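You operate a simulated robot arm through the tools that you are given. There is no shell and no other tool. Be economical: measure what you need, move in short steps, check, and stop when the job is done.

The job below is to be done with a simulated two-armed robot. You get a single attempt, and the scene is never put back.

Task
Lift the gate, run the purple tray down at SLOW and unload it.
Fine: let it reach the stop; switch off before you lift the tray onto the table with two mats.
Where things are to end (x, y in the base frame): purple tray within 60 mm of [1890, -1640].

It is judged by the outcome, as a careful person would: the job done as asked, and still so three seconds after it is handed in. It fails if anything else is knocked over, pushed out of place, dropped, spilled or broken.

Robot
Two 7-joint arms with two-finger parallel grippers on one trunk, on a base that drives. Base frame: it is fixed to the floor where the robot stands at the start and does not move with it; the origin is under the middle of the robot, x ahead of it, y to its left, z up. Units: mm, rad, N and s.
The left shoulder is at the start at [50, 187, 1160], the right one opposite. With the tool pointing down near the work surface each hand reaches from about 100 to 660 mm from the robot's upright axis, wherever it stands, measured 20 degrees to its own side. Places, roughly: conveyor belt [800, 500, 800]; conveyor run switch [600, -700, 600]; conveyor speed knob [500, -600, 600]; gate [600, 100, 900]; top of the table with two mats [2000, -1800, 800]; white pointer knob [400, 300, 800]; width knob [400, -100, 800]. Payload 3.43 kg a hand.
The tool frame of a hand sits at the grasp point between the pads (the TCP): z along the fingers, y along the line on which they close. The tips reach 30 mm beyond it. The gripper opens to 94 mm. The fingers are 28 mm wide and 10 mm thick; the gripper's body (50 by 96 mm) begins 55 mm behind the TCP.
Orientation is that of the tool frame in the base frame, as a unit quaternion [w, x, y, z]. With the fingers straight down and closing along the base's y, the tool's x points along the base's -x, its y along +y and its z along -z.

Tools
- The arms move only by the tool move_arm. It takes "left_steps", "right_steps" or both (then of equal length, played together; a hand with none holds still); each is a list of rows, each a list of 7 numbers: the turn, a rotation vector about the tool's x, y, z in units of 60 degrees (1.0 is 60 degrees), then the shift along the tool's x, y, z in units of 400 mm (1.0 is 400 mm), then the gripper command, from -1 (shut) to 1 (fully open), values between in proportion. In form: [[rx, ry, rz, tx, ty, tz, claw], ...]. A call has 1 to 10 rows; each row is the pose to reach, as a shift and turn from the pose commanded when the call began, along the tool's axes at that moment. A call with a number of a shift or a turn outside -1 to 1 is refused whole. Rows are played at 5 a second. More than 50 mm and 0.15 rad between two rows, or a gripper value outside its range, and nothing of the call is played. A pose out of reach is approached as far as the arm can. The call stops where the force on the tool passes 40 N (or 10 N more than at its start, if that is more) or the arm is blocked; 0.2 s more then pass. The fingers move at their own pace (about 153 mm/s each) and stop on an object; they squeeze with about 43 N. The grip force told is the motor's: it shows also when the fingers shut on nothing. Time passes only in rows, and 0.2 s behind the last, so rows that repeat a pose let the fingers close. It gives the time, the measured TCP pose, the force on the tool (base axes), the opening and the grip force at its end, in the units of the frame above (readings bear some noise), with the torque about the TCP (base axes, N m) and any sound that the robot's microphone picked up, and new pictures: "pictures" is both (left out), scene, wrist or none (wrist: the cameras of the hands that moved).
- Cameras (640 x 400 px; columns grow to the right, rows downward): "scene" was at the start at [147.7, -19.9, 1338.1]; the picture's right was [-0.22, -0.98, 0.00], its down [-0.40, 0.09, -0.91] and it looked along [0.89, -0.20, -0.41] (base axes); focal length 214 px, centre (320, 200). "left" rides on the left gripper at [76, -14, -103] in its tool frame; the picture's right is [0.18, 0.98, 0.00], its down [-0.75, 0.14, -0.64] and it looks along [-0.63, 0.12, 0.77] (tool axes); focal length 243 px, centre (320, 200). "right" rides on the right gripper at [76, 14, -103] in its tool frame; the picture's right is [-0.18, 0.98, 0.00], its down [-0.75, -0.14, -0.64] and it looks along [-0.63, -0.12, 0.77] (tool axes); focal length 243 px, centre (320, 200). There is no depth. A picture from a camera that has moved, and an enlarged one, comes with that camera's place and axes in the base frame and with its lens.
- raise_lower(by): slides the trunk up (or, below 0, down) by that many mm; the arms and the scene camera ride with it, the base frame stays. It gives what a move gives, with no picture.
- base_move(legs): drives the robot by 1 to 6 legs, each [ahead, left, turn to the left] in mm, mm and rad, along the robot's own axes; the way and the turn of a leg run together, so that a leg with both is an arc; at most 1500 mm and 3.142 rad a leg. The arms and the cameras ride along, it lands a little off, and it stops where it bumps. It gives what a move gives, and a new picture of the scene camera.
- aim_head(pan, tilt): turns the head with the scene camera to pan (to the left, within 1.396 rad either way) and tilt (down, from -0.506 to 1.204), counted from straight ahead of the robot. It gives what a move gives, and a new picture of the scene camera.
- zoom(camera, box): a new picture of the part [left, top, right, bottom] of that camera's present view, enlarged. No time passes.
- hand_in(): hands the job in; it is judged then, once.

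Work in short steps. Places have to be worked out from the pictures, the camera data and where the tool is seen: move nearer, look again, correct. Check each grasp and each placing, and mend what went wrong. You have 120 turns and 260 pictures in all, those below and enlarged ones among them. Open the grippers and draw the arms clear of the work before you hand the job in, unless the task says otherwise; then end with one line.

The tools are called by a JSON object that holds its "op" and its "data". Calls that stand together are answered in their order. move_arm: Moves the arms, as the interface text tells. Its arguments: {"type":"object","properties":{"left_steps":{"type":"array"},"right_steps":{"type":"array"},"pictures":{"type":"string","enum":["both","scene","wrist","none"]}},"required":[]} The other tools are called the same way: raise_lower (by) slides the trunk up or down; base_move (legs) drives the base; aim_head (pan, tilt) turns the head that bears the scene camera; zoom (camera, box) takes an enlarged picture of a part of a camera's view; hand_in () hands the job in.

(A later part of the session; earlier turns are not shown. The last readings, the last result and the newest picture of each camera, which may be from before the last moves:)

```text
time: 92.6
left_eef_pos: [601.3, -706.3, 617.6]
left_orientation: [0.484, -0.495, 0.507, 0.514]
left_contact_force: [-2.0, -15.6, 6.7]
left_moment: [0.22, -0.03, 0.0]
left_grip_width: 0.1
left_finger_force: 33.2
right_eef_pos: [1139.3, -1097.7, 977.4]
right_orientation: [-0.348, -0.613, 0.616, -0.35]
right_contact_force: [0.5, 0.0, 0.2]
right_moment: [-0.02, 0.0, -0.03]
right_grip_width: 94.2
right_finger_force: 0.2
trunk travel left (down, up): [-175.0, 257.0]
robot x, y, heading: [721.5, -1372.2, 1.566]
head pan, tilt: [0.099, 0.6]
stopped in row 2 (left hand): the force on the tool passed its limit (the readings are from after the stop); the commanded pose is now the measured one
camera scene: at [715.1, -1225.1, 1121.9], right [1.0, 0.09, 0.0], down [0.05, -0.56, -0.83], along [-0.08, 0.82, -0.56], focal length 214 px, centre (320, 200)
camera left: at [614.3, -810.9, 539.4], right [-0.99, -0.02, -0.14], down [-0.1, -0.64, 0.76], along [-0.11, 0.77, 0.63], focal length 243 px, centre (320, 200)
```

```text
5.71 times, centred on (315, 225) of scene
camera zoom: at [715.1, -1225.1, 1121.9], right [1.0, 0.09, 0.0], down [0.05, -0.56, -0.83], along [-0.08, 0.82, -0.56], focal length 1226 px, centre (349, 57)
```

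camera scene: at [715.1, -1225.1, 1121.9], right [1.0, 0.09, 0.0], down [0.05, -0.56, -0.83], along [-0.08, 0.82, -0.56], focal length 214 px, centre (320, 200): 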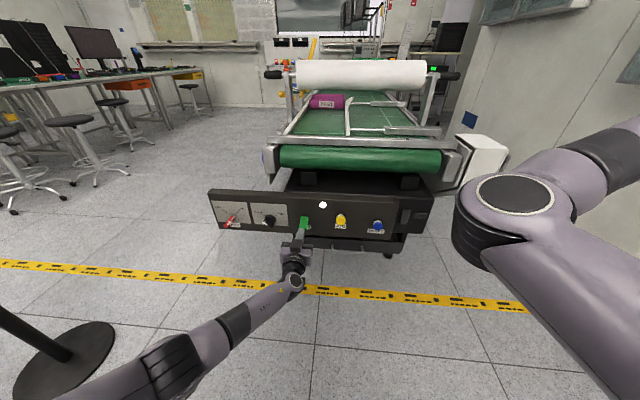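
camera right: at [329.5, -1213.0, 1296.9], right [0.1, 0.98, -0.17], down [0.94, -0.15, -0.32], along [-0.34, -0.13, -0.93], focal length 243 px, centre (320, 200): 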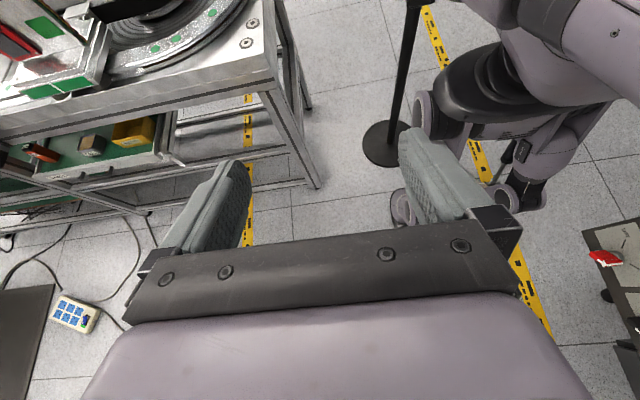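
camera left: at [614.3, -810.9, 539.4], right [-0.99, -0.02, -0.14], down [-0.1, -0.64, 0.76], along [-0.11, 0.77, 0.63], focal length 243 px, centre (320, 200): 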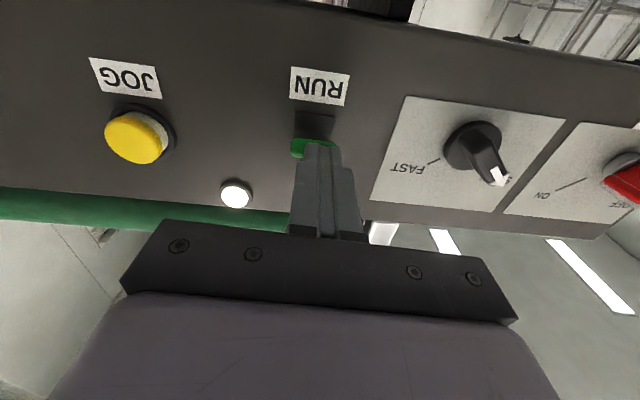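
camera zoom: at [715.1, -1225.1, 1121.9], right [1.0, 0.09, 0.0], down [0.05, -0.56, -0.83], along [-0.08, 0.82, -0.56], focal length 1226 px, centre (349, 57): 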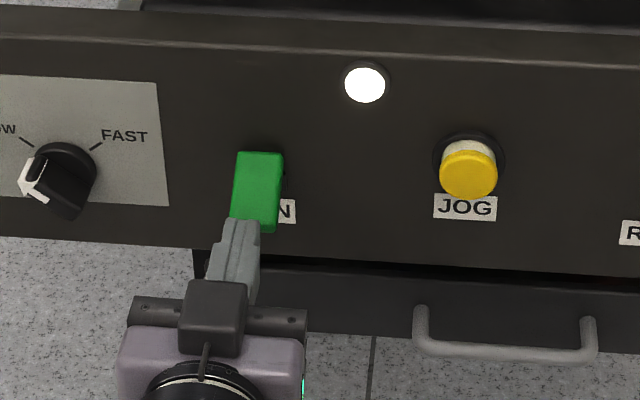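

Pressing inward is a hard stop, so it is a paddle lever resting down; it must be flipped up. Back off, go under its outer end, and lift.

{"op": "move_arm", "data": {"left_steps": [[0, 0, 0, 0, 0, -0.05, -1], [0, 0, 0, 0.085, 0, -0.05, -1], [0, 0, 0, 0.085, 0, 0.0, -1], [0, 0, 0, 0.085, 0, 0.03, -1]], "pictures": "none"}}

{"op": "move_arm", "data": {"left_steps": [[0, 0, 0, -0.03, 0, 0, -1], [0, 0, 0, -0.06, 0, 0, -1], [0, 0, 0, -0.09, 0, 0, -1]], "pictures": "both"}}

{"op": "zoom", "data": {"camera": "scene", "box": [265, 190, 365, 260]}}

```text
time: 93.6
left_eef_pos: [596.0, -694.3, 585.9]
left_orientation: [0.483, -0.496, 0.507, 0.513]
left_contact_force: [-0.8, -0.4, 0.8]
left_moment: [-0.03, 0.04, 0.0]
left_grip_width: 0.0
left_finger_force: 32.7
left hand out of reach, approached as far as the arm can: row 4
right_eef_pos: [1139.4, -1096.0, 977.1]
right_orientation: [-0.349, -0.613, 0.617, -0.35]
right_contact_force: [0.3, -0.4, 0.5]
right_moment: [-0.02, 0.02, -0.02]
right_grip_width: 94.3
right_finger_force: 0.1
trunk travel left (down, up): [-175.0, 257.0]
robot x, y, heading: [725.2, -1372.4, 1.559]
head pan, tilt: [0.099, 0.6]
```

```text
time: 94.4
left_eef_pos: [598.5, -694.7, 622.0]
left_orientation: [0.482, -0.496, 0.509, 0.513]
left_contact_force: [0.4, -0.1, -0.7]
left_moment: [0.03, -0.02, 0.0]
left_grip_width: 0.0
left_finger_force: 33.2
right_eef_pos: [1138.8, -1096.7, 976.6]
right_orientation: [-0.35, -0.612, 0.617, -0.35]
right_contact_force: [-0.2, 0.1, -0.5]
right_moment: [0.04, 0.03, 0.01]
right_grip_width: 94.1
right_finger_force: 0.0
trunk travel left (down, up): [-175.0, 257.0]
robot x, y, heading: [725.9, -1367.3, 1.565]
head pan, tilt: [0.099, 0.6]
heard: click
camera scene: at [715.2, -1223.5, 1121.5], right [1.0, 0.09, 0.0], down [0.05, -0.56, -0.83], along [-0.08, 0.82, -0.56], focal length 214 px, centre (320, 200)
camera left: at [611.3, -798.7, 545.7], right [-0.99, -0.02, -0.14], down [-0.1, -0.64, 0.76], along [-0.1, 0.77, 0.63], focal length 243 px, centre (320, 200)
```

scene: 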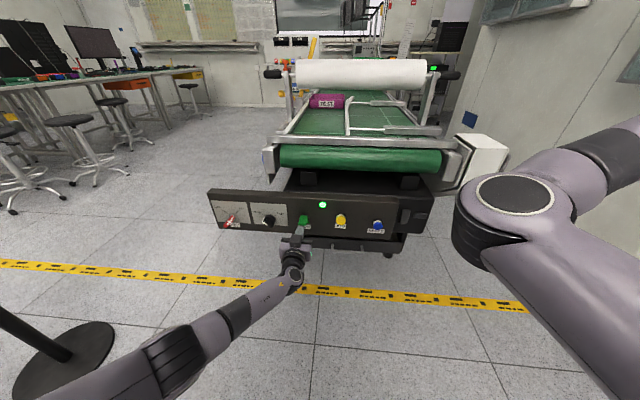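
left: 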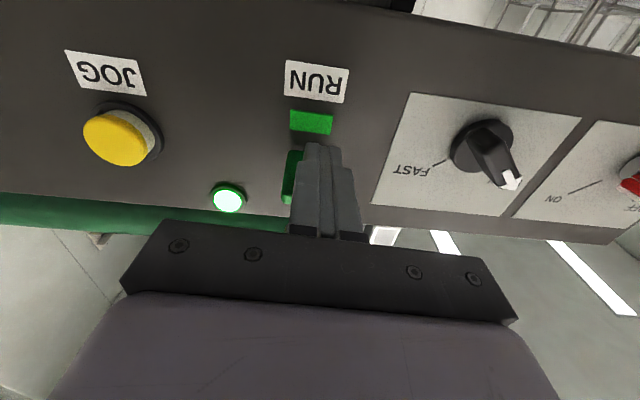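

```text
5.71 times, centred on (315, 225) of scene
camera zoom: at [715.2, -1223.5, 1121.5], right [1.0, 0.09, 0.0], down [0.05, -0.56, -0.83], along [-0.08, 0.82, -0.56], focal length 1226 px, centre (349, 57)
```

zoom: 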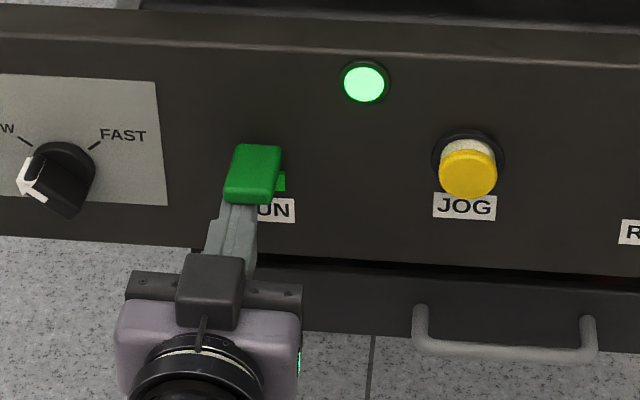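

Click — the lamp turned green; the belt runs at SLOW. Back the hand off and hover above the lever, and watch the tray.

{"op": "move_arm", "data": {"left_steps": [[0, 0, 0, 0, 0, -0.08, -1], [0, 0, 0, -0.1, 0, -0.08, -1], [0, 0, 0, -0.19, 0, -0.08, -1]], "pictures": "scene"}}

{"op": "zoom", "data": {"camera": "scene", "box": [250, 50, 470, 260]}}

```text
time: 95.2
left_eef_pos: [604.4, -725.6, 697.7]
left_orientation: [0.483, -0.496, 0.509, 0.512]
left_contact_force: [-0.7, 0.3, 0.0]
left_moment: [0.0, 0.01, -0.01]
left_grip_width: 0.0
left_finger_force: 32.9
right_eef_pos: [1138.5, -1097.2, 976.9]
right_orientation: [-0.349, -0.612, 0.617, -0.351]
right_contact_force: [0.2, 0.4, -0.3]
right_moment: [-0.01, 0.02, -0.01]
right_grip_width: 93.9
right_finger_force: 0.0
trunk travel left (down, up): [-175.0, 257.0]
robot x, y, heading: [723.7, -1371.9, 1.557]
head pan, tilt: [0.099, 0.6]
camera scene: at [715.2, -1223.5, 1121.4], right [1.0, 0.09, 0.0], down [0.05, -0.56, -0.83], along [-0.08, 0.82, -0.56], focal length 214 px, centre (320, 200)
```

scene: 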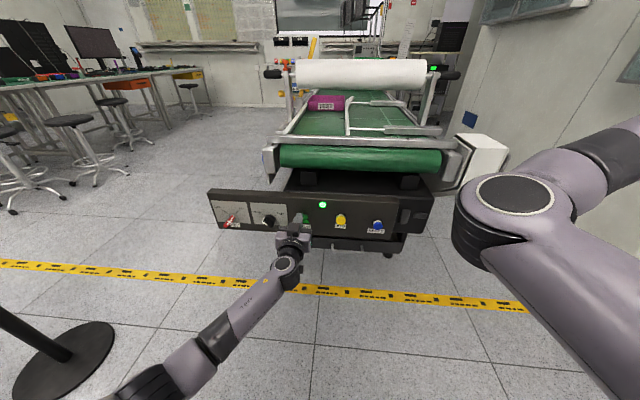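

```text
1.90 times, centred on (360, 155) of scene
camera zoom: at [715.2, -1223.5, 1121.4], right [1.0, 0.09, 0.0], down [0.05, -0.56, -0.83], along [-0.08, 0.82, -0.56], focal length 408 px, centre (244, 286)
```

zoom: 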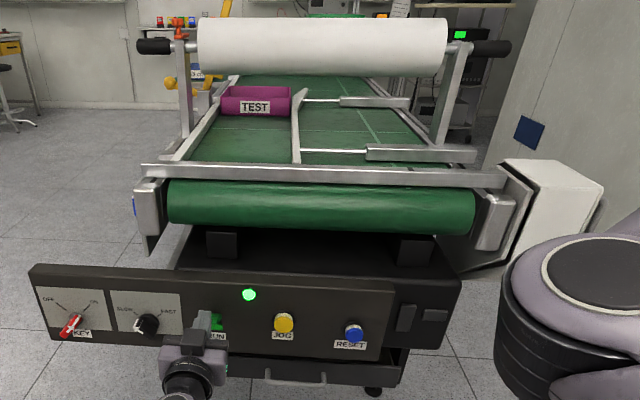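

Tray is starting down. Wait about 2 s and check for progress.

{"op": "move_arm", "data": {"left_steps": [[0, 0, 0, 0, 0, 0, -1], [0, 0, 0, 0, 0, 0, -1], [0, 0, 0, 0, 0, 0, -1], [0, 0, 0, 0, 0, 0, -1], [0, 0, 0, 0, 0, 0, -1], [0, 0, 0, 0, 0, 0, -1], [0, 0, 0, 0, 0, 0, -1], [0, 0, 0, 0, 0, 0, -1], [0, 0, 0, 0, 0, 0, -1], [0, 0, 0, 0, 0, 0, -1]], "pictures": "none"}}

{"op": "zoom", "data": {"camera": "scene", "box": [250, 50, 470, 260]}}

```text
time: 97.4
left_eef_pos: [603.1, -725.2, 696.2]
left_orientation: [0.483, -0.497, 0.508, 0.512]
left_contact_force: [1.0, -0.5, 0.5]
left_moment: [0.0, -0.02, 0.02]
left_grip_width: 0.0
left_finger_force: 32.8
right_eef_pos: [1138.9, -1095.7, 976.6]
right_orientation: [-0.35, -0.612, 0.617, -0.351]
right_contact_force: [-0.5, 1.6, -0.9]
right_moment: [0.02, 0.0, 0.01]
right_grip_width: 93.9
right_finger_force: 0.1
trunk travel left (down, up): [-175.0, 257.0]
robot x, y, heading: [721.3, -1368.3, 1.568]
head pan, tilt: [0.099, 0.6]
```

```text
1.90 times, centred on (360, 155) of scene
camera zoom: at [715.2, -1223.5, 1121.4], right [1.0, 0.09, 0.0], down [0.05, -0.56, -0.83], along [-0.08, 0.82, -0.56], focal length 408 px, centre (244, 286)
```

zoom: 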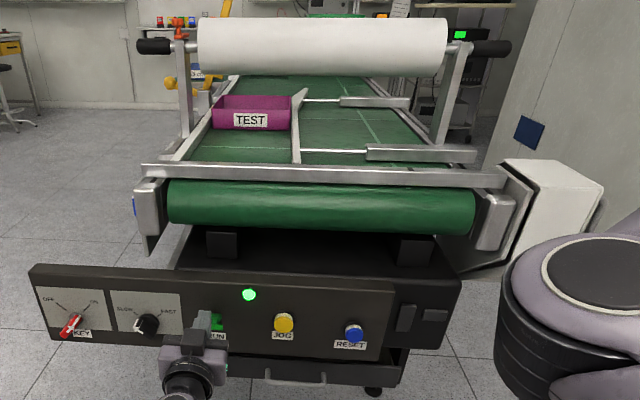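

Tray progresses steadily. Wait two more intervals.

{"op": "move_arm", "data": {"left_steps": [[0, 0, 0, 0, 0, 0, -1], [0, 0, 0, 0, 0, 0, -1], [0, 0, 0, 0, 0, 0, -1], [0, 0, 0, 0, 0, 0, -1], [0, 0, 0, 0, 0, 0, -1], [0, 0, 0, 0, 0, 0, -1], [0, 0, 0, 0, 0, 0, -1], [0, 0, 0, 0, 0, 0, -1], [0, 0, 0, 0, 0, 0, -1], [0, 0, 0, 0, 0, 0, -1]], "pictures": "none"}}

{"op": "zoom", "data": {"camera": "scene", "box": [250, 50, 470, 260]}}

{"op": "move_arm", "data": {"left_steps": [[0, 0, 0, 0, 0, 0, -1], [0, 0, 0, 0, 0, 0, -1], [0, 0, 0, 0, 0, 0, -1], [0, 0, 0, 0, 0, 0, -1], [0, 0, 0, 0, 0, 0, -1], [0, 0, 0, 0, 0, 0, -1], [0, 0, 0, 0, 0, 0, -1], [0, 0, 0, 0, 0, 0, -1], [0, 0, 0, 0, 0, 0, -1], [0, 0, 0, 0, 0, 0, -1]], "pictures": "none"}}

{"op": "zoom", "data": {"camera": "scene", "box": [250, 50, 470, 260]}}

```text
time: 99.6
left_eef_pos: [602.7, -725.8, 698.4]
left_orientation: [0.483, -0.496, 0.508, 0.512]
left_contact_force: [-0.1, 0.0, 0.1]
left_moment: [0.01, -0.02, -0.01]
left_grip_width: 0.0
left_finger_force: 32.9
right_eef_pos: [1138.8, -1097.1, 977.5]
right_orientation: [-0.349, -0.612, 0.617, -0.35]
right_contact_force: [-0.6, -0.1, -0.1]
right_moment: [-0.03, 0.0, 0.05]
right_grip_width: 93.9
right_finger_force: 0.0
trunk travel left (down, up): [-175.0, 257.0]
robot x, y, heading: [724.1, -1370.5, 1.558]
head pan, tilt: [0.099, 0.6]
```

```text
1.90 times, centred on (360, 155) of scene
camera zoom: at [715.2, -1223.5, 1121.4], right [1.0, 0.09, 0.0], down [0.05, -0.56, -0.83], along [-0.08, 0.82, -0.56], focal length 408 px, centre (244, 286)
```

zoom: 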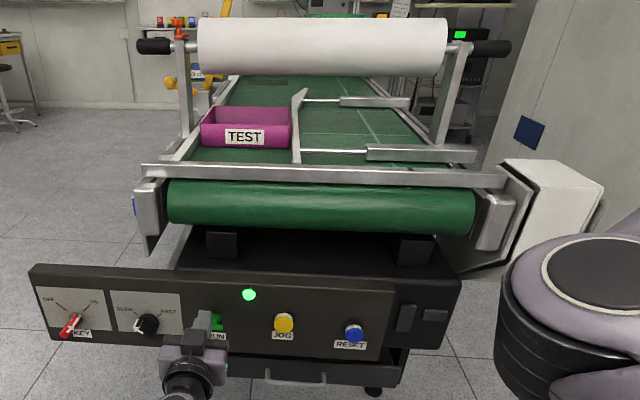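

```text
time: 101.8
left_eef_pos: [604.6, -725.5, 696.9]
left_orientation: [0.482, -0.496, 0.508, 0.513]
left_contact_force: [0.5, -0.3, -0.1]
left_moment: [0.02, -0.01, -0.01]
left_grip_width: 0.0
left_finger_force: 33.1
right_eef_pos: [1138.9, -1095.8, 978.2]
right_orientation: [-0.349, -0.613, 0.616, -0.351]
right_contact_force: [0.3, -0.6, -0.3]
right_moment: [0.02, 0.0, 0.03]
right_grip_width: 94.0
right_finger_force: 0.0
trunk travel left (down, up): [-175.0, 257.0]
robot x, y, heading: [728.8, -1373.2, 1.566]
head pan, tilt: [0.099, 0.6]
```

```text
1.90 times, centred on (360, 155) of scene
camera zoom: at [715.2, -1223.5, 1121.4], right [1.0, 0.09, 0.0], down [0.05, -0.56, -0.83], along [-0.08, 0.82, -0.56], focal length 408 px, centre (244, 286)
```

zoom: 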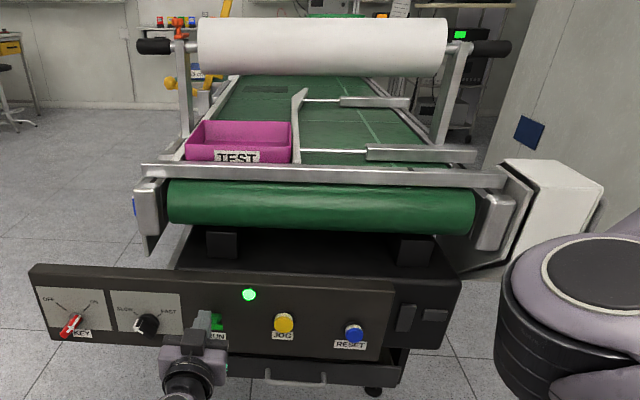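

Nearly at the stop. Wait two more seconds, then compare.

{"op": "move_arm", "data": {"left_steps": [[0, 0, 0, 0, 0, 0, -1], [0, 0, 0, 0, 0, 0, -1], [0, 0, 0, 0, 0, 0, -1], [0, 0, 0, 0, 0, 0, -1], [0, 0, 0, 0, 0, 0, -1], [0, 0, 0, 0, 0, 0, -1], [0, 0, 0, 0, 0, 0, -1], [0, 0, 0, 0, 0, 0, -1]], "pictures": "none"}}

{"op": "zoom", "data": {"camera": "scene", "box": [250, 50, 470, 260]}}

{"op": "move_arm", "data": {"left_steps": [[0, 0, 0, 0, 0, 0.07, -1], [0, 0, 0, 0, 0, 0.07, -1], [0, 0, 0, 0, 0, 0.07, -1], [0, 0, 0, 0, 0, 0.07, -1]], "pictures": "wrist"}}

{"op": "zoom", "data": {"camera": "scene", "box": [250, 50, 470, 260]}}

```text
time: 103.6
left_eef_pos: [602.5, -726.4, 698.1]
left_orientation: [0.483, -0.496, 0.509, 0.512]
left_contact_force: [0.7, -0.2, -0.2]
left_moment: [0.01, 0.0, 0.01]
left_grip_width: 0.0
left_finger_force: 33.3
right_eef_pos: [1139.0, -1096.6, 976.1]
right_orientation: [-0.349, -0.612, 0.617, -0.35]
right_contact_force: [0.1, 0.0, 1.1]
right_moment: [0.02, 0.02, 0.03]
right_grip_width: 94.1
right_finger_force: 0.0
trunk travel left (down, up): [-175.0, 257.0]
robot x, y, heading: [722.9, -1369.7, 1.562]
head pan, tilt: [0.099, 0.6]
```

```text
1.90 times, centred on (360, 155) of scene
camera zoom: at [715.2, -1223.5, 1121.4], right [1.0, 0.09, 0.0], down [0.05, -0.56, -0.83], along [-0.08, 0.82, -0.56], focal length 408 px, centre (244, 286)
```

zoom: 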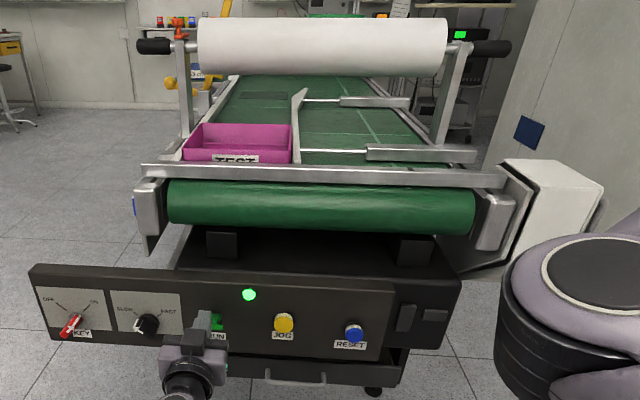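

```text
time: 104.6
left_eef_pos: [602.8, -697.4, 698.1]
left_orientation: [0.483, -0.496, 0.509, 0.512]
left_contact_force: [-0.6, 0.2, -0.5]
left_moment: [-0.02, -0.01, 0.02]
left_grip_width: 0.0
left_finger_force: 32.9
right_eef_pos: [1139.0, -1096.1, 977.5]
right_orientation: [-0.349, -0.612, 0.617, -0.35]
right_contact_force: [0.2, -0.8, -0.4]
right_moment: [-0.01, -0.01, -0.02]
right_grip_width: 93.9
right_finger_force: 0.0
trunk travel left (down, up): [-175.0, 257.0]
robot x, y, heading: [727.5, -1365.7, 1.558]
head pan, tilt: [0.099, 0.6]
camera left: at [615.6, -802.1, 620.9], right [-0.99, -0.02, -0.14], down [-0.1, -0.64, 0.76], along [-0.1, 0.77, 0.63], focal length 243 px, centre (320, 200)
```

left: 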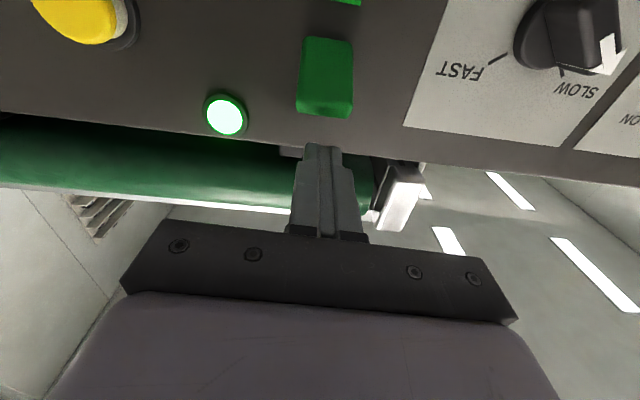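

```text
1.90 times, centred on (360, 155) of scene
camera zoom: at [715.2, -1223.5, 1121.4], right [1.0, 0.09, 0.0], down [0.05, -0.56, -0.83], along [-0.08, 0.82, -0.56], focal length 408 px, centre (244, 286)
```

zoom: 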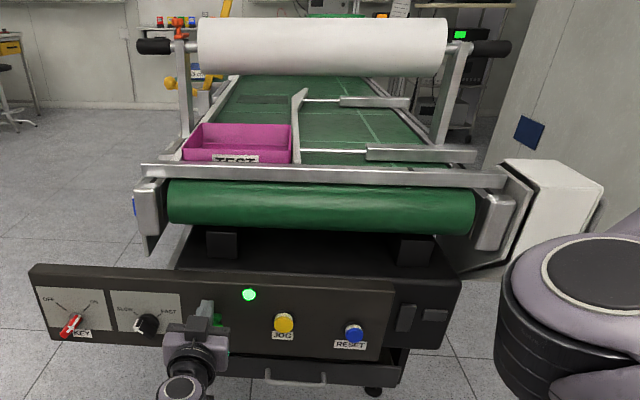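

Tray has stopped against the bar. Push the lever down from above to switch off.

{"op": "move_arm", "data": {"left_steps": [[0, 0, 0, 0.03, 0, 0, -1], [0, 0, 0, 0.06, 0, 0, -1], [0, 0, 0, 0.09, 0, 0, -1], [0, 0, 0, 0.12, 0, 0, -1], [0, 0, 0, 0.14, 0, 0, -1]], "pictures": "scene"}}

{"op": "zoom", "data": {"camera": "scene", "box": [250, 50, 470, 260]}}

```text
time: 105.8
left_eef_pos: [601.0, -697.6, 641.2]
left_orientation: [0.482, -0.496, 0.508, 0.513]
left_contact_force: [0.0, 0.5, -0.3]
left_moment: [0.02, -0.03, 0.02]
left_grip_width: 0.0
left_finger_force: 32.7
right_eef_pos: [1138.3, -1096.3, 977.7]
right_orientation: [-0.35, -0.612, 0.616, -0.351]
right_contact_force: [0.0, 0.1, 0.6]
right_moment: [-0.01, 0.02, 0.01]
right_grip_width: 93.9
right_finger_force: 0.0
trunk travel left (down, up): [-175.0, 257.0]
robot x, y, heading: [721.0, -1369.7, 1.565]
head pan, tilt: [0.099, 0.6]
heard: click
camera scene: at [715.2, -1223.5, 1121.4], right [1.0, 0.09, 0.0], down [0.05, -0.56, -0.83], along [-0.08, 0.82, -0.56], focal length 214 px, centre (320, 200)
```

scene: 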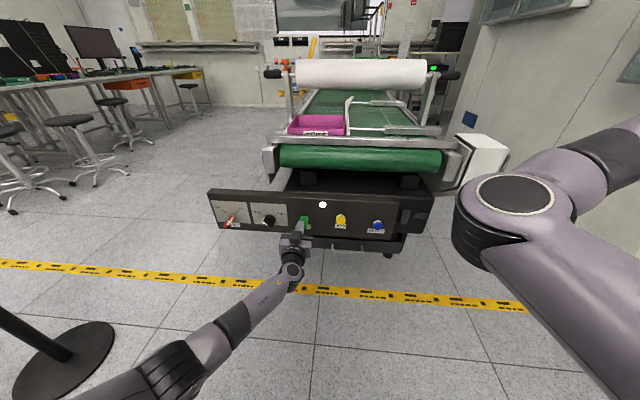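

```text
1.90 times, centred on (360, 155) of scene
camera zoom: at [715.2, -1223.5, 1121.4], right [1.0, 0.09, 0.0], down [0.05, -0.56, -0.83], along [-0.08, 0.82, -0.56], focal length 408 px, centre (244, 286)
```

zoom: 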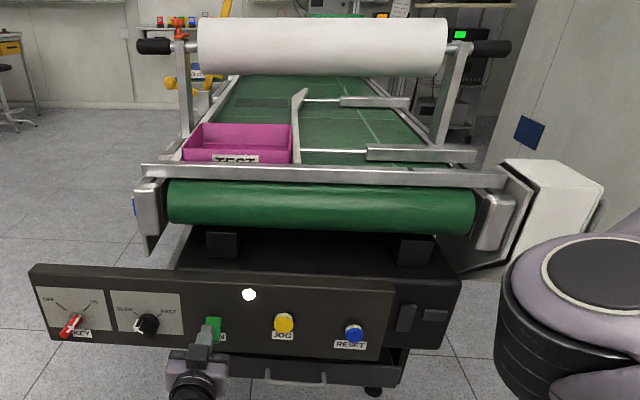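

Switched off (lamp white). Now withdraw the left hand, raise the trunk 200 mm and restore both hands to pointing down.

{"op": "move_arm", "data": {"left_steps": [[0, 0, 0, 0, 0, -0.1, -1], [0, 0, 0, 0, 0.0, -0.2, -1], [0, 0, 0, 0, 0.05, -0.3, -1], [0, 0, 0, 0, 0.1, -0.38, 1]], "pictures": "none"}}

{"op": "raise_lower", "data": {"by": 230}}

{"op": "move_arm", "data": {"left_steps": [[0, 0.14, 0, 0, 0, 0, 1], [0, 0.28, 0, 0, 0, 0, 1], [0, 0.42, 0, 0, 0, 0, 1], [0, 0.56, 0, 0, 0, 0, 1], [0, 0.7, 0, 0, 0, 0, 1], [0, 0.84, 0, 0, 0, 0, 1], [0, 0.98, 0, 0, 0, 0, 1]], "right_steps": [[0, -0.14, 0, 0, 0, 0, 1], [0, -0.28, 0, 0, 0, 0, 1], [0, -0.42, 0, 0, 0, 0, 1], [0, -0.56, 0, 0, 0, 0, 1], [0, -0.7, 0, 0, 0, 0, 1], [0, -0.84, 0, 0, 0, 0, 1], [0, -0.98, 0, 0, 0, 0, 1]], "pictures": "none"}}

{"op": "move_arm", "data": {"left_steps": [[0, 0.14, 0, 0, 0, 0, 1], [0, 0.28, 0, 0, 0, 0, 1], [0, 0.42, 0, 0, 0, 0, 1], [0, 0.52, 0, 0, 0, 0, 1]], "pictures": "scene"}}

```text
time: 106.8
left_eef_pos: [562.5, -851.1, 644.3]
left_orientation: [0.483, -0.495, 0.509, 0.512]
left_contact_force: [0.4, 0.4, -0.2]
left_moment: [-0.01, 0.02, -0.01]
left_grip_width: 94.2
left_finger_force: 0.0
right_eef_pos: [1138.7, -1096.1, 976.8]
right_orientation: [-0.349, -0.613, 0.617, -0.35]
right_contact_force: [-0.3, -0.3, -0.6]
right_moment: [-0.04, -0.01, 0.02]
right_grip_width: 94.3
right_finger_force: 0.0
trunk travel left (down, up): [-175.0, 257.0]
robot x, y, heading: [725.0, -1369.8, 1.562]
head pan, tilt: [0.099, 0.6]
```

```text
time: 109.2
left_eef_pos: [563.8, -849.8, 875.4]
left_orientation: [0.483, -0.496, 0.509, 0.512]
left_contact_force: [0.2, -0.5, 0.3]
left_moment: [-0.03, 0.02, 0.02]
left_grip_width: 93.8
left_finger_force: 0.0
right_eef_pos: [1138.6, -1095.8, 1206.0]
right_orientation: [-0.35, -0.612, 0.617, -0.35]
right_contact_force: [0.4, -0.4, 0.1]
right_moment: [0.0, 0.0, -0.01]
right_grip_width: 94.2
right_finger_force: 0.1
trunk travel left (down, up): [-405.0, 27.0]
robot x, y, heading: [721.3, -1369.0, 1.565]
head pan, tilt: [0.099, 0.6]
```

```text
time: 110.8
left_eef_pos: [564.1, -849.6, 873.3]
left_orientation: [-0.169, 0.684, -0.68, -0.202]
left_contact_force: [-0.5, 0.8, -0.2]
left_moment: [-0.02, 0.02, -0.02]
left_grip_width: 93.9
left_finger_force: 0.0
right_eef_pos: [1139.1, -1096.1, 1206.7]
right_orientation: [-0.001, -0.706, 0.708, -0.004]
right_contact_force: [0.4, -0.5, 0.1]
right_moment: [0.0, -0.02, 0.02]
right_grip_width: 93.9
right_finger_force: 0.0
trunk travel left (down, up): [-405.0, 27.0]
robot x, y, heading: [723.8, -1371.1, 1.567]
head pan, tilt: [0.099, 0.6]
```

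```text
time: 111.8
left_eef_pos: [562.9, -850.9, 873.2]
left_orientation: [0.019, 0.712, -0.702, -0.01]
left_contact_force: [0.2, 0.0, 0.4]
left_moment: [0.0, 0.01, -0.01]
left_grip_width: 93.9
left_finger_force: 0.0
right_eef_pos: [1138.4, -1096.4, 1206.7]
right_orientation: [0.0, -0.706, 0.708, -0.005]
right_contact_force: [0.1, -0.6, -0.7]
right_moment: [-0.01, -0.03, -0.02]
right_grip_width: 94.2
right_finger_force: 0.1
trunk travel left (down, up): [-405.0, 27.0]
robot x, y, heading: [720.1, -1368.2, 1.565]
head pan, tilt: [0.099, 0.6]
camera scene: at [715.2, -1223.4, 1351.4], right [1.0, 0.09, 0.0], down [0.05, -0.56, -0.82], along [-0.08, 0.82, -0.57], focal length 214 px, centre (320, 200)
```

scene: 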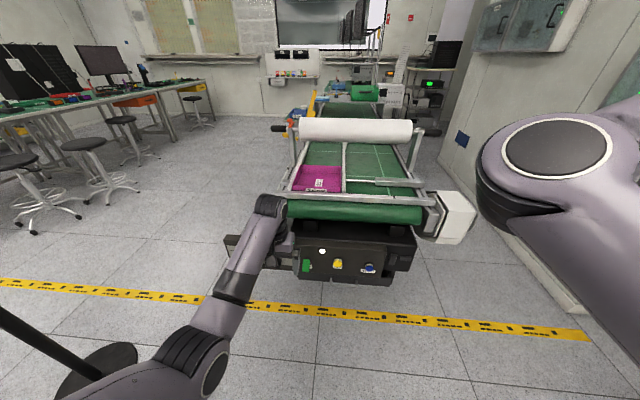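

Both hands point down. Zoom on the tray for triangulation with the raised camera.

{"op": "zoom", "data": {"camera": "scene", "box": [270, 110, 450, 240]}}

```text
3.08 times, centred on (360, 175) of scene
camera zoom: at [715.2, -1223.4, 1351.4], right [1.0, 0.09, 0.0], down [0.05, -0.56, -0.82], along [-0.08, 0.82, -0.57], focal length 660 px, centre (197, 277)
```

zoom: 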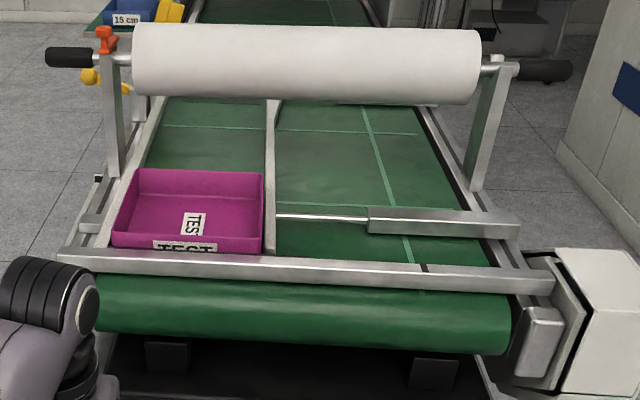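

Tray top corners: x 543–727, y -530…-345, top z ≈ 928; centre ≈ [635, -438]. Raise the left hand, then drive closer so both hands can grip the side walls.

{"op": "move_arm", "data": {"left_steps": [[0, 0, 0, 0, 0, -0.12, 1], [0, 0, 0, 0, 0, -0.24, 1], [0, 0, 0, 0, 0, -0.36, 1], [0, 0, 0, 0, 0, -0.48, 1], [0, 0, 0, 0, 0, -0.58, 1]], "pictures": "none"}}

{"op": "base_move", "data": {"legs": [[0, 88, 0], [420, 0, 0]]}}

{"op": "aim_head", "data": {"pan": 0.0, "tilt": 0.85}}

```text
time: 113.0
left_eef_pos: [566.8, -774.6, 1095.6]
left_orientation: [0.021, 0.717, -0.697, -0.012]
left_contact_force: [-0.2, 0.4, 0.1]
left_moment: [-0.02, 0.02, 0.02]
left_grip_width: 94.1
left_finger_force: 0.0
left hand out of reach, approached as far as the arm can: row 2, 3, 4, 5
right_eef_pos: [1138.7, -1096.7, 1207.6]
right_orientation: [-0.001, -0.706, 0.708, -0.005]
right_contact_force: [-0.6, 0.4, 0.2]
right_moment: [0.0, 0.02, 0.02]
right_grip_width: 93.8
right_finger_force: 0.0
trunk travel left (down, up): [-405.0, 27.0]
robot x, y, heading: [722.6, -1369.5, 1.562]
head pan, tilt: [0.099, 0.6]
```

```text
time: 116.3
left_eef_pos: [482.3, -355.3, 1098.3]
left_orientation: [0.02, 0.717, -0.697, -0.011]
left_contact_force: [-0.4, -0.9, 0.4]
left_moment: [0.0, 0.01, 0.04]
left_grip_width: 94.0
left_finger_force: 0.1
right_eef_pos: [1054.1, -678.4, 1206.7]
right_orientation: [-0.001, -0.705, 0.709, -0.005]
right_contact_force: [0.1, 0.3, 0.0]
right_moment: [0.0, 0.0, -0.02]
right_grip_width: 93.8
right_finger_force: 0.0
trunk travel left (down, up): [-405.0, 27.0]
robot x, y, heading: [639.0, -955.1, 1.564]
head pan, tilt: [0.099, 0.6]
camera scene: at [630.3, -805.2, 1351.4], right [1.0, 0.09, 0.0], down [0.05, -0.56, -0.82], along [-0.08, 0.82, -0.57], focal length 214 px, centre (320, 200)
```

scene: 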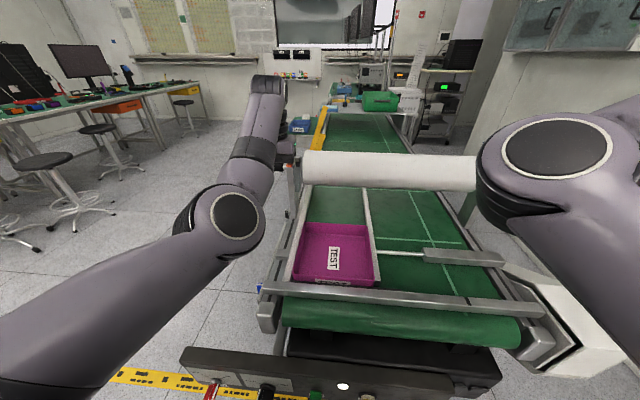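

```text
time: 117.0
left_eef_pos: [478.8, -356.2, 1098.5]
left_orientation: [0.019, 0.719, -0.695, -0.012]
left_contact_force: [0.2, -1.0, -0.2]
left_moment: [0.02, 0.0, 0.04]
left_grip_width: 94.1
left_finger_force: 0.1
right_eef_pos: [1053.5, -679.4, 1207.1]
right_orientation: [-0.001, -0.706, 0.708, -0.005]
right_contact_force: [0.1, 0.5, -1.7]
right_moment: [-0.01, 0.01, -0.02]
right_grip_width: 94.3
right_finger_force: 0.1
trunk travel left (down, up): [-405.0, 27.0]
robot x, y, heading: [636.2, -951.1, 1.56]
head pan, tilt: [0.0, 0.85]
camera scene: at [639.0, -815.5, 1330.6], right [1.0, -0.01, 0.0], down [0.0, -0.75, -0.66], along [0.0, 0.66, -0.75], focal length 214 px, centre (320, 200)
```

scene: 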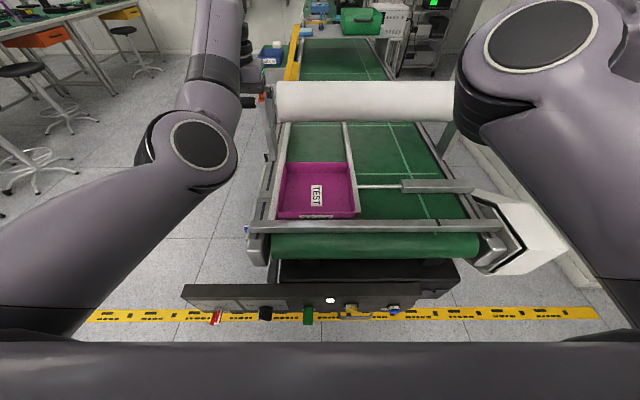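

Bring both hands above the tray's side walls, left to [543,-438,1010] and right to [727,-438,1010].

{"op": "move_arm", "data": {"left_steps": [[0.004, 0, 0.003, 0.02, -0.016, 0.022, 1], [0.008, 0, 0.006, 0.041, -0.032, 0.044, 1], [0.012, 0, 0.01, 0.06, -0.048, 0.066, 1], [0.016, 0, 0.013, 0.082, -0.064, 0.088, 1], [0.02, -0.005, 0.016, 0.1, -0.08, 0.11, 1], [0.025, -0.005, 0.02, 0.123, -0.096, 0.132, 1], [0.03, -0.01, 0.023, 0.143, -0.112, 0.154, 1], [0.034, -0.01, 0.026, 0.164, -0.128, 0.176, 1], [0.038, -0.01, 0.03, 0.185, -0.144, 0.198, 1], [0.042, -0.01, 0.033, 0.205, -0.16, 0.22, 1]], "right_steps": [[0, 0, 0, -0.06, 0.08, 0.049, 1], [0, 0, 0, -0.12, 0.163, 0.098, 1], [0, 0, 0, -0.18, 0.245, 0.148, 1], [0, 0, 0, -0.24, 0.326, 0.197, 1], [0, 0, 0, -0.3, 0.408, 0.246, 1], [0, 0, 0, -0.36, 0.49, 0.295, 1], [0, 0, 0, -0.42, 0.571, 0.344, 1], [0, 0, 0, -0.48, 0.653, 0.394, 1], [0, 0, 0, -0.54, 0.734, 0.443, 1], [0, 0, 0, -0.6, 0.816, 0.4925, 1]], "pictures": "both"}}

```text
time: 119.4
left_eef_pos: [515.6, -378.0, 988.4]
left_orientation: [0.001, 0.727, -0.687, -0.016]
left_contact_force: [-0.4, -0.3, -0.5]
left_moment: [0.01, 0.0, -0.03]
left_grip_width: 93.9
left_finger_force: 0.0
left hand out of reach, approached as far as the arm can: row 1, 2, 3, 4, 5, 6, 7, 8, 9, 10
right_eef_pos: [830.9, -378.6, 999.7]
right_orientation: [0.01, -0.69, 0.724, -0.004]
right_contact_force: [-0.7, -0.5, -0.2]
right_moment: [-0.01, 0.02, -0.01]
right_grip_width: 93.8
right_finger_force: 0.0
right hand out of reach, approached as far as the arm can: row 1, 2, 3, 4, 5, 6, 7, 8, 9, 10
trunk travel left (down, up): [-405.0, 27.0]
robot x, y, heading: [638.4, -954.5, 1.566]
head pan, tilt: [0.0, 0.85]
stopped in row 10 (left hand): the arm was blocked; the commanded pose is now the measured one
camera scene: at [639.1, -815.5, 1330.5], right [1.0, -0.01, 0.0], down [0.0, -0.75, -0.66], along [0.0, 0.66, -0.75], focal length 214 px, centre (320, 200)
camera right: at [810.9, -455.1, 1099.5], right [-0.97, 0.23, -0.02], down [0.16, 0.74, 0.65], along [0.16, 0.63, -0.76], focal length 243 px, centre (320, 200)
camera left: at [537.2, -457.6, 1088.2], right [-0.97, -0.24, 0.02], down [-0.17, 0.73, 0.66], along [-0.17, 0.64, -0.75], focal length 243 px, centre (320, 200)
```

scene: 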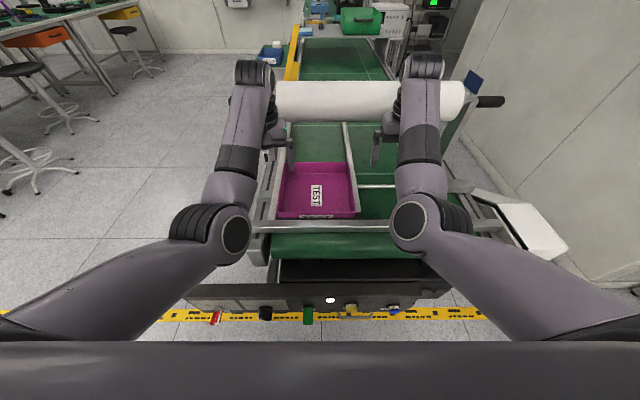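
right: 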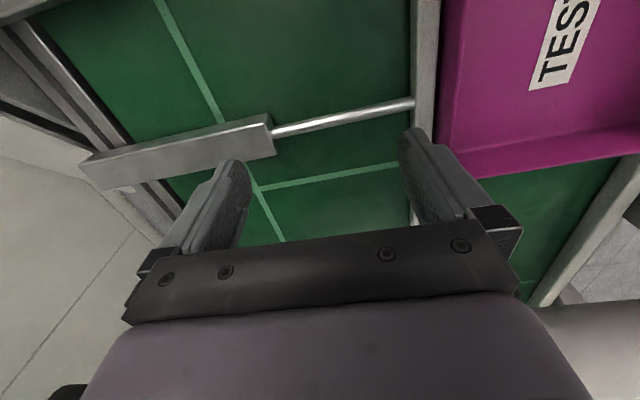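
left: 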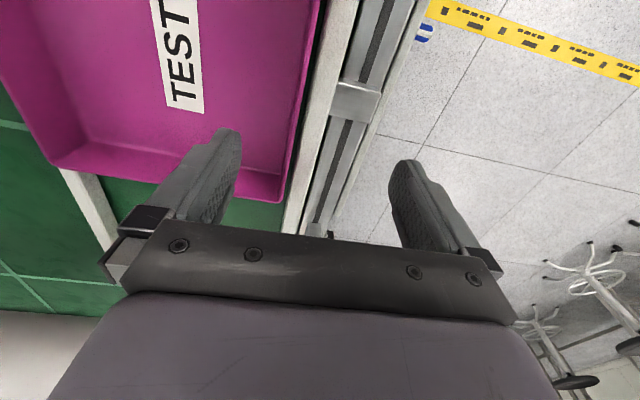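

The arms were over-extended forward. Back the base 60 mm so the hands come over the tray's middle, then correct x.

{"op": "base_move", "data": {"legs": [[-60, 0, 0]]}}

{"op": "move_arm", "data": {"left_steps": [[0, 0, 0.01, 0, -0.02, 0, 1], [0, 0, 0.02, 0, -0.04, 0, 1], [0, 0, 0.03, 0, -0.06, 0, 1]], "right_steps": [[0, 0, -0.01, 0, 0.08, 0, 1], [0, 0, -0.03, 0, 0.16, 0, 1], [0, 0, -0.04, 0, 0.24, 0, 1]], "pictures": "both"}}

```text
time: 120.4
left_eef_pos: [516.6, -439.4, 988.6]
left_orientation: [0.0, 0.726, -0.688, -0.017]
left_contact_force: [0.3, -0.1, -0.8]
left_moment: [0.06, 0.01, 0.01]
left_grip_width: 94.0
left_finger_force: 0.0
right_eef_pos: [832.7, -438.7, 998.4]
right_orientation: [0.01, -0.689, 0.724, -0.004]
right_contact_force: [-0.1, -0.2, -0.6]
right_moment: [-0.01, 0.01, -0.01]
right_grip_width: 93.8
right_finger_force: 0.1
trunk travel left (down, up): [-405.0, 27.0]
robot x, y, heading: [636.5, -1011.9, 1.565]
head pan, tilt: [0.0, 0.85]
camera scene: at [638.7, -876.3, 1330.7], right [1.0, -0.01, 0.0], down [-0.01, -0.75, -0.66], along [0.0, 0.66, -0.75], focal length 214 px, centre (320, 200)
```

scene: 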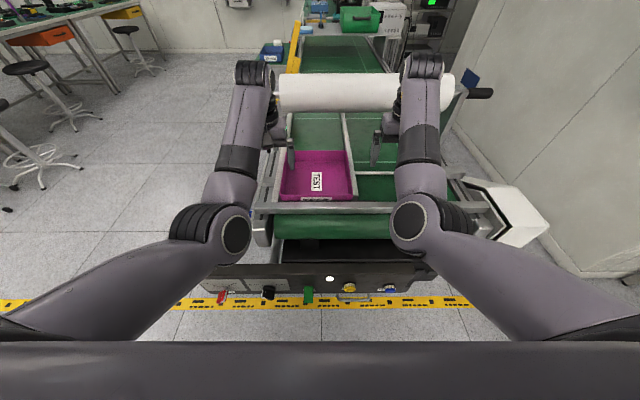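

```text
time: 121.2
left_eef_pos: [529.4, -435.9, 985.1]
left_orientation: [0.004, 0.721, -0.692, -0.019]
left_contact_force: [0.5, 0.7, -0.8]
left_moment: [-0.04, -0.02, -0.01]
left_grip_width: 94.0
left_finger_force: 0.0
right_eef_pos: [829.4, -434.3, 1002.5]
right_orientation: [0.02, -0.692, 0.722, -0.003]
right_contact_force: [0.3, -0.1, -0.1]
right_moment: [0.0, -0.05, 0.0]
right_grip_width: 93.7
right_finger_force: 0.1
right hand out of reach, approached as far as the arm can: row 1, 2, 3
trunk travel left (down, up): [-405.0, 27.0]
robot x, y, heading: [634.4, -1014.4, 1.563]
head pan, tilt: [0.0, 0.85]
camera scene: at [638.6, -875.4, 1330.5], right [1.0, -0.01, 0.0], down [-0.01, -0.75, -0.66], along [0.0, 0.66, -0.75], focal length 214 px, centre (320, 200)
camera right: at [807.0, -512.3, 1102.4], right [-0.97, 0.22, -0.03], down [0.15, 0.73, 0.66], along [0.17, 0.64, -0.75], focal length 243 px, centre (320, 200)
camera left: at [549.7, -514.1, 1084.8], right [-0.97, -0.22, 0.03], down [-0.15, 0.74, 0.66], along [-0.17, 0.64, -0.75], focal length 243 px, centre (320, 200)
```

scene: 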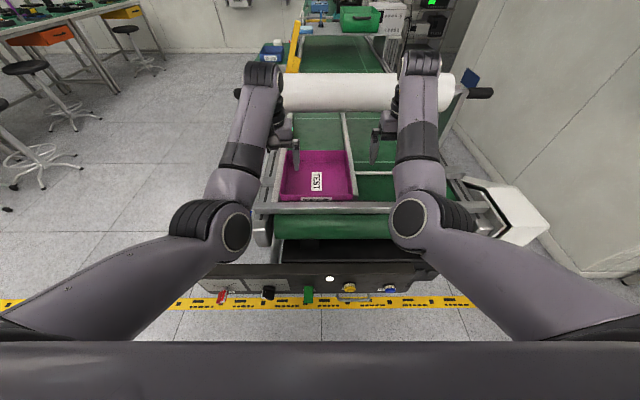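
right: 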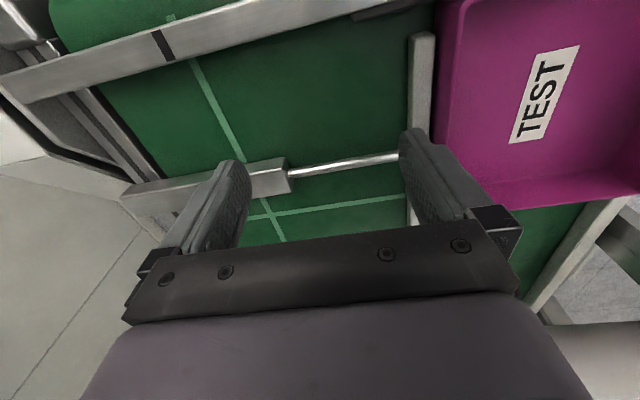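
left: 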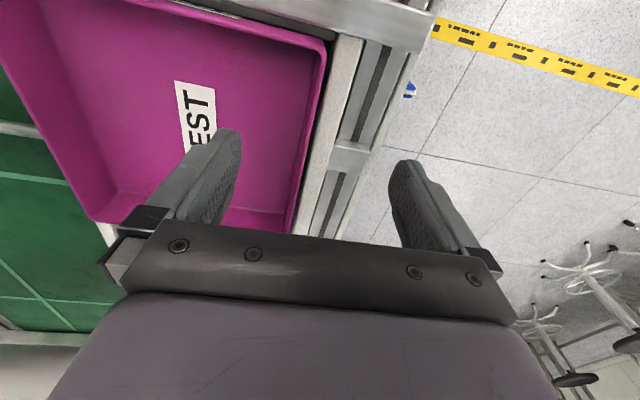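

The right arm can't come inward at this extension. Drive 75 mm closer, then pull both hands back and inward.

{"op": "base_move", "data": {"legs": [[75, 0, 0]]}}

{"op": "move_arm", "data": {"left_steps": [[0, 0, 0, 0.05, 0, 0, 1], [0, 0, 0, 0.1, 0, 0, 1], [0, 0, 0, 0.15, 0, 0, 1], [0, 0, 0, 0.19, 0, 0, 1], [0, 0, 0, 0.19, -0.02, 0, 1], [0, 0, 0, 0.19, -0.03, 0, 1]], "right_steps": [[0, 0, 0, 0.05, 0.02, 0, 1], [0, 0, 0, 0.1, 0.06, 0, 1], [0, 0, 0, 0.15, 0.1, 0, 1], [0, 0, 0, 0.19, 0.15, 0, 1], [0, 0, 0, 0.19, 0.2, 0, 1], [0, 0, 0, 0.19, 0.25, 0, 1]], "pictures": "both"}}

```text
time: 122.2
left_eef_pos: [529.3, -357.7, 986.3]
left_orientation: [0.004, 0.721, -0.692, -0.02]
left_contact_force: [-0.2, 0.1, -0.1]
left_moment: [-0.03, -0.01, -0.01]
left_grip_width: 94.0
left_finger_force: 0.0
right_eef_pos: [829.7, -359.5, 999.6]
right_orientation: [0.02, -0.693, 0.721, -0.007]
right_contact_force: [0.1, 0.3, 0.3]
right_moment: [-0.04, -0.02, 0.0]
right_grip_width: 94.1
right_finger_force: 0.1
trunk travel left (down, up): [-405.0, 27.0]
robot x, y, heading: [640.7, -935.3, 1.566]
head pan, tilt: [0.0, 0.85]
camera scene: at [639.2, -799.7, 1330.4], right [1.0, -0.01, 0.0], down [-0.01, -0.75, -0.66], along [0.0, 0.66, -0.75], focal length 214 px, centre (320, 200)
```

scene: 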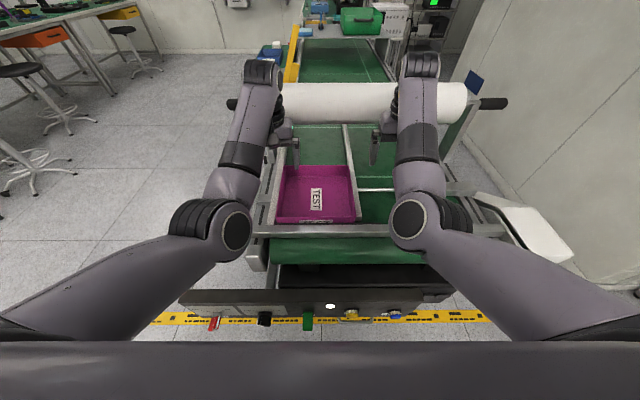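

```text
time: 123.8
left_eef_pos: [499.8, -378.3, 959.7]
left_orientation: [0.013, 0.746, -0.664, -0.045]
left_contact_force: [0.4, 0.2, 0.0]
left_moment: [-0.01, 0.02, 0.0]
left_grip_width: 94.1
left_finger_force: 0.0
left hand out of reach, approached as far as the arm can: row 1, 2, 3, 4, 5, 6
right_eef_pos: [854.8, -375.7, 979.0]
right_orientation: [0.039, -0.671, 0.74, -0.011]
right_contact_force: [0.0, -0.4, 0.0]
right_moment: [-0.01, 0.01, 0.0]
right_grip_width: 94.1
right_finger_force: 0.1
right hand out of reach, approached as far as the arm can: row 1, 2, 3, 4, 5, 6
trunk travel left (down, up): [-405.0, 27.0]
robot x, y, heading: [642.2, -937.2, 1.565]
head pan, tilt: [0.0, 0.85]
stopped in row 6 (left hand): the arm was blocked; the commanded pose is now the measured one
camera scene: at [639.2, -800.5, 1330.5], right [1.0, -0.01, 0.0], down [-0.01, -0.75, -0.66], along [0.0, 0.66, -0.75], focal length 214 px, centre (320, 200)
camera right: at [823.9, -455.2, 1076.4], right [-0.96, 0.28, -0.06], down [0.17, 0.71, 0.68], along [0.23, 0.64, -0.73], focal length 243 px, centre (320, 200)
camera left: at [531.6, -457.5, 1056.0], right [-0.95, -0.3, 0.07], down [-0.17, 0.71, 0.69], along [-0.25, 0.64, -0.72], focal length 243 px, centre (320, 200)
```

scene: 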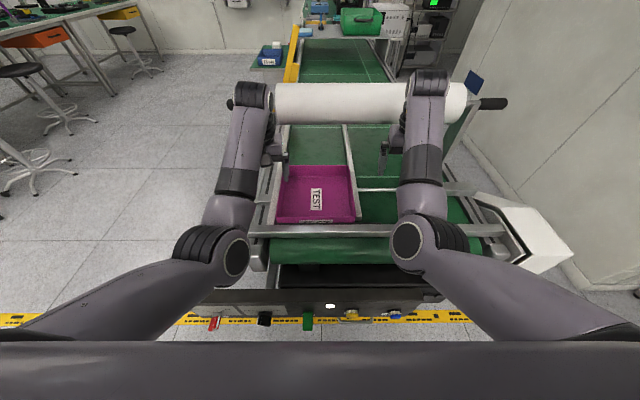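
right: 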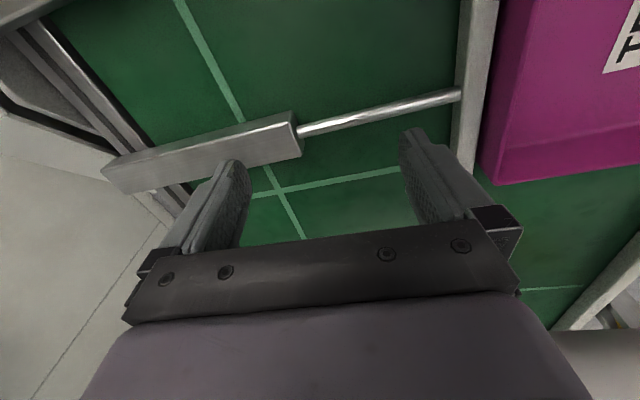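
left: 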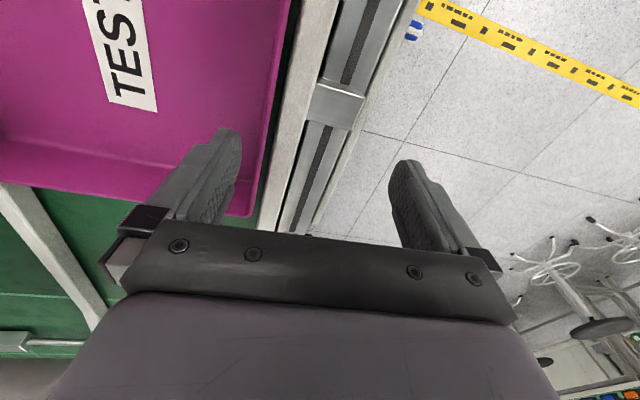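

The arms have slipped into an awkward elbow posture. Lift the hands, back the base off, and rebuild the posture in free space like at the start.

{"op": "move_arm", "data": {"left_steps": [[0, 0, 0, 0, 0.02, -0.08, 1], [0, 0, 0, -0.03, 0.05, -0.16, 1], [0, 0, 0, -0.05, 0.08, -0.24, 1]], "right_steps": [[0, 0, 0, 0, -0.02, -0.08, 1], [0, 0, 0, -0.03, -0.05, -0.16, 1], [0, 0, 0, -0.05, -0.08, -0.24, 1]], "pictures": "none"}}

{"op": "base_move", "data": {"legs": [[-450, 0, 0]]}}

```text
time: 124.7
left_eef_pos: [460.5, -347.9, 1049.2]
left_orientation: [0.019, 0.752, -0.657, -0.046]
left_contact_force: [-0.5, -0.3, -0.1]
left_moment: [0.02, 0.02, -0.01]
left_grip_width: 93.8
left_finger_force: 0.0
left hand out of reach, approached as far as the arm can: row 1, 2, 3
right_eef_pos: [889.6, -362.5, 1074.2]
right_orientation: [0.038, -0.668, 0.743, -0.014]
right_contact_force: [-0.3, -0.5, 0.7]
right_moment: [0.03, -0.01, 0.03]
right_grip_width: 93.8
right_finger_force: 0.0
right hand out of reach, approached as far as the arm can: row 1, 2, 3
trunk travel left (down, up): [-405.0, 27.0]
robot x, y, heading: [640.2, -935.4, 1.565]
head pan, tilt: [0.0, 0.85]
```

```text
time: 127.4
left_eef_pos: [458.7, -799.6, 1055.0]
left_orientation: [0.014, 0.753, -0.656, -0.047]
left_contact_force: [-0.5, 0.4, 0.0]
left_moment: [0.0, 0.01, 0.0]
left_grip_width: 93.9
left_finger_force: 0.0
right_eef_pos: [885.7, -815.2, 1076.2]
right_orientation: [0.038, -0.668, 0.743, -0.012]
right_contact_force: [0.4, -0.1, 0.1]
right_moment: [0.02, 0.01, 0.0]
right_grip_width: 93.9
right_finger_force: 0.0
trunk travel left (down, up): [-405.0, 27.0]
robot x, y, heading: [634.3, -1391.7, 1.565]
head pan, tilt: [0.0, 0.85]
camera scene: at [636.1, -1254.6, 1330.6], right [1.0, -0.01, 0.0], down [0.0, -0.75, -0.66], along [0.0, 0.66, -0.75], focal length 214 px, centre (320, 200)
```

scene: 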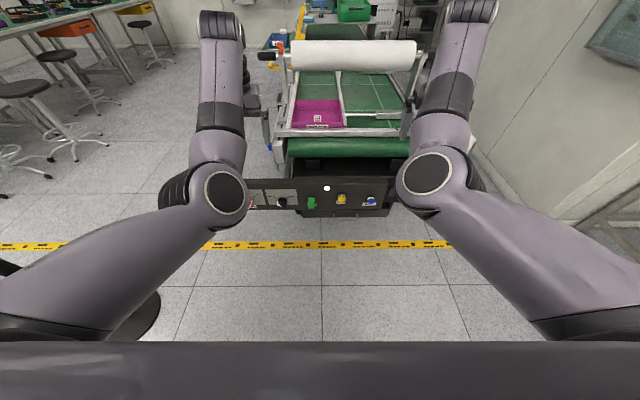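

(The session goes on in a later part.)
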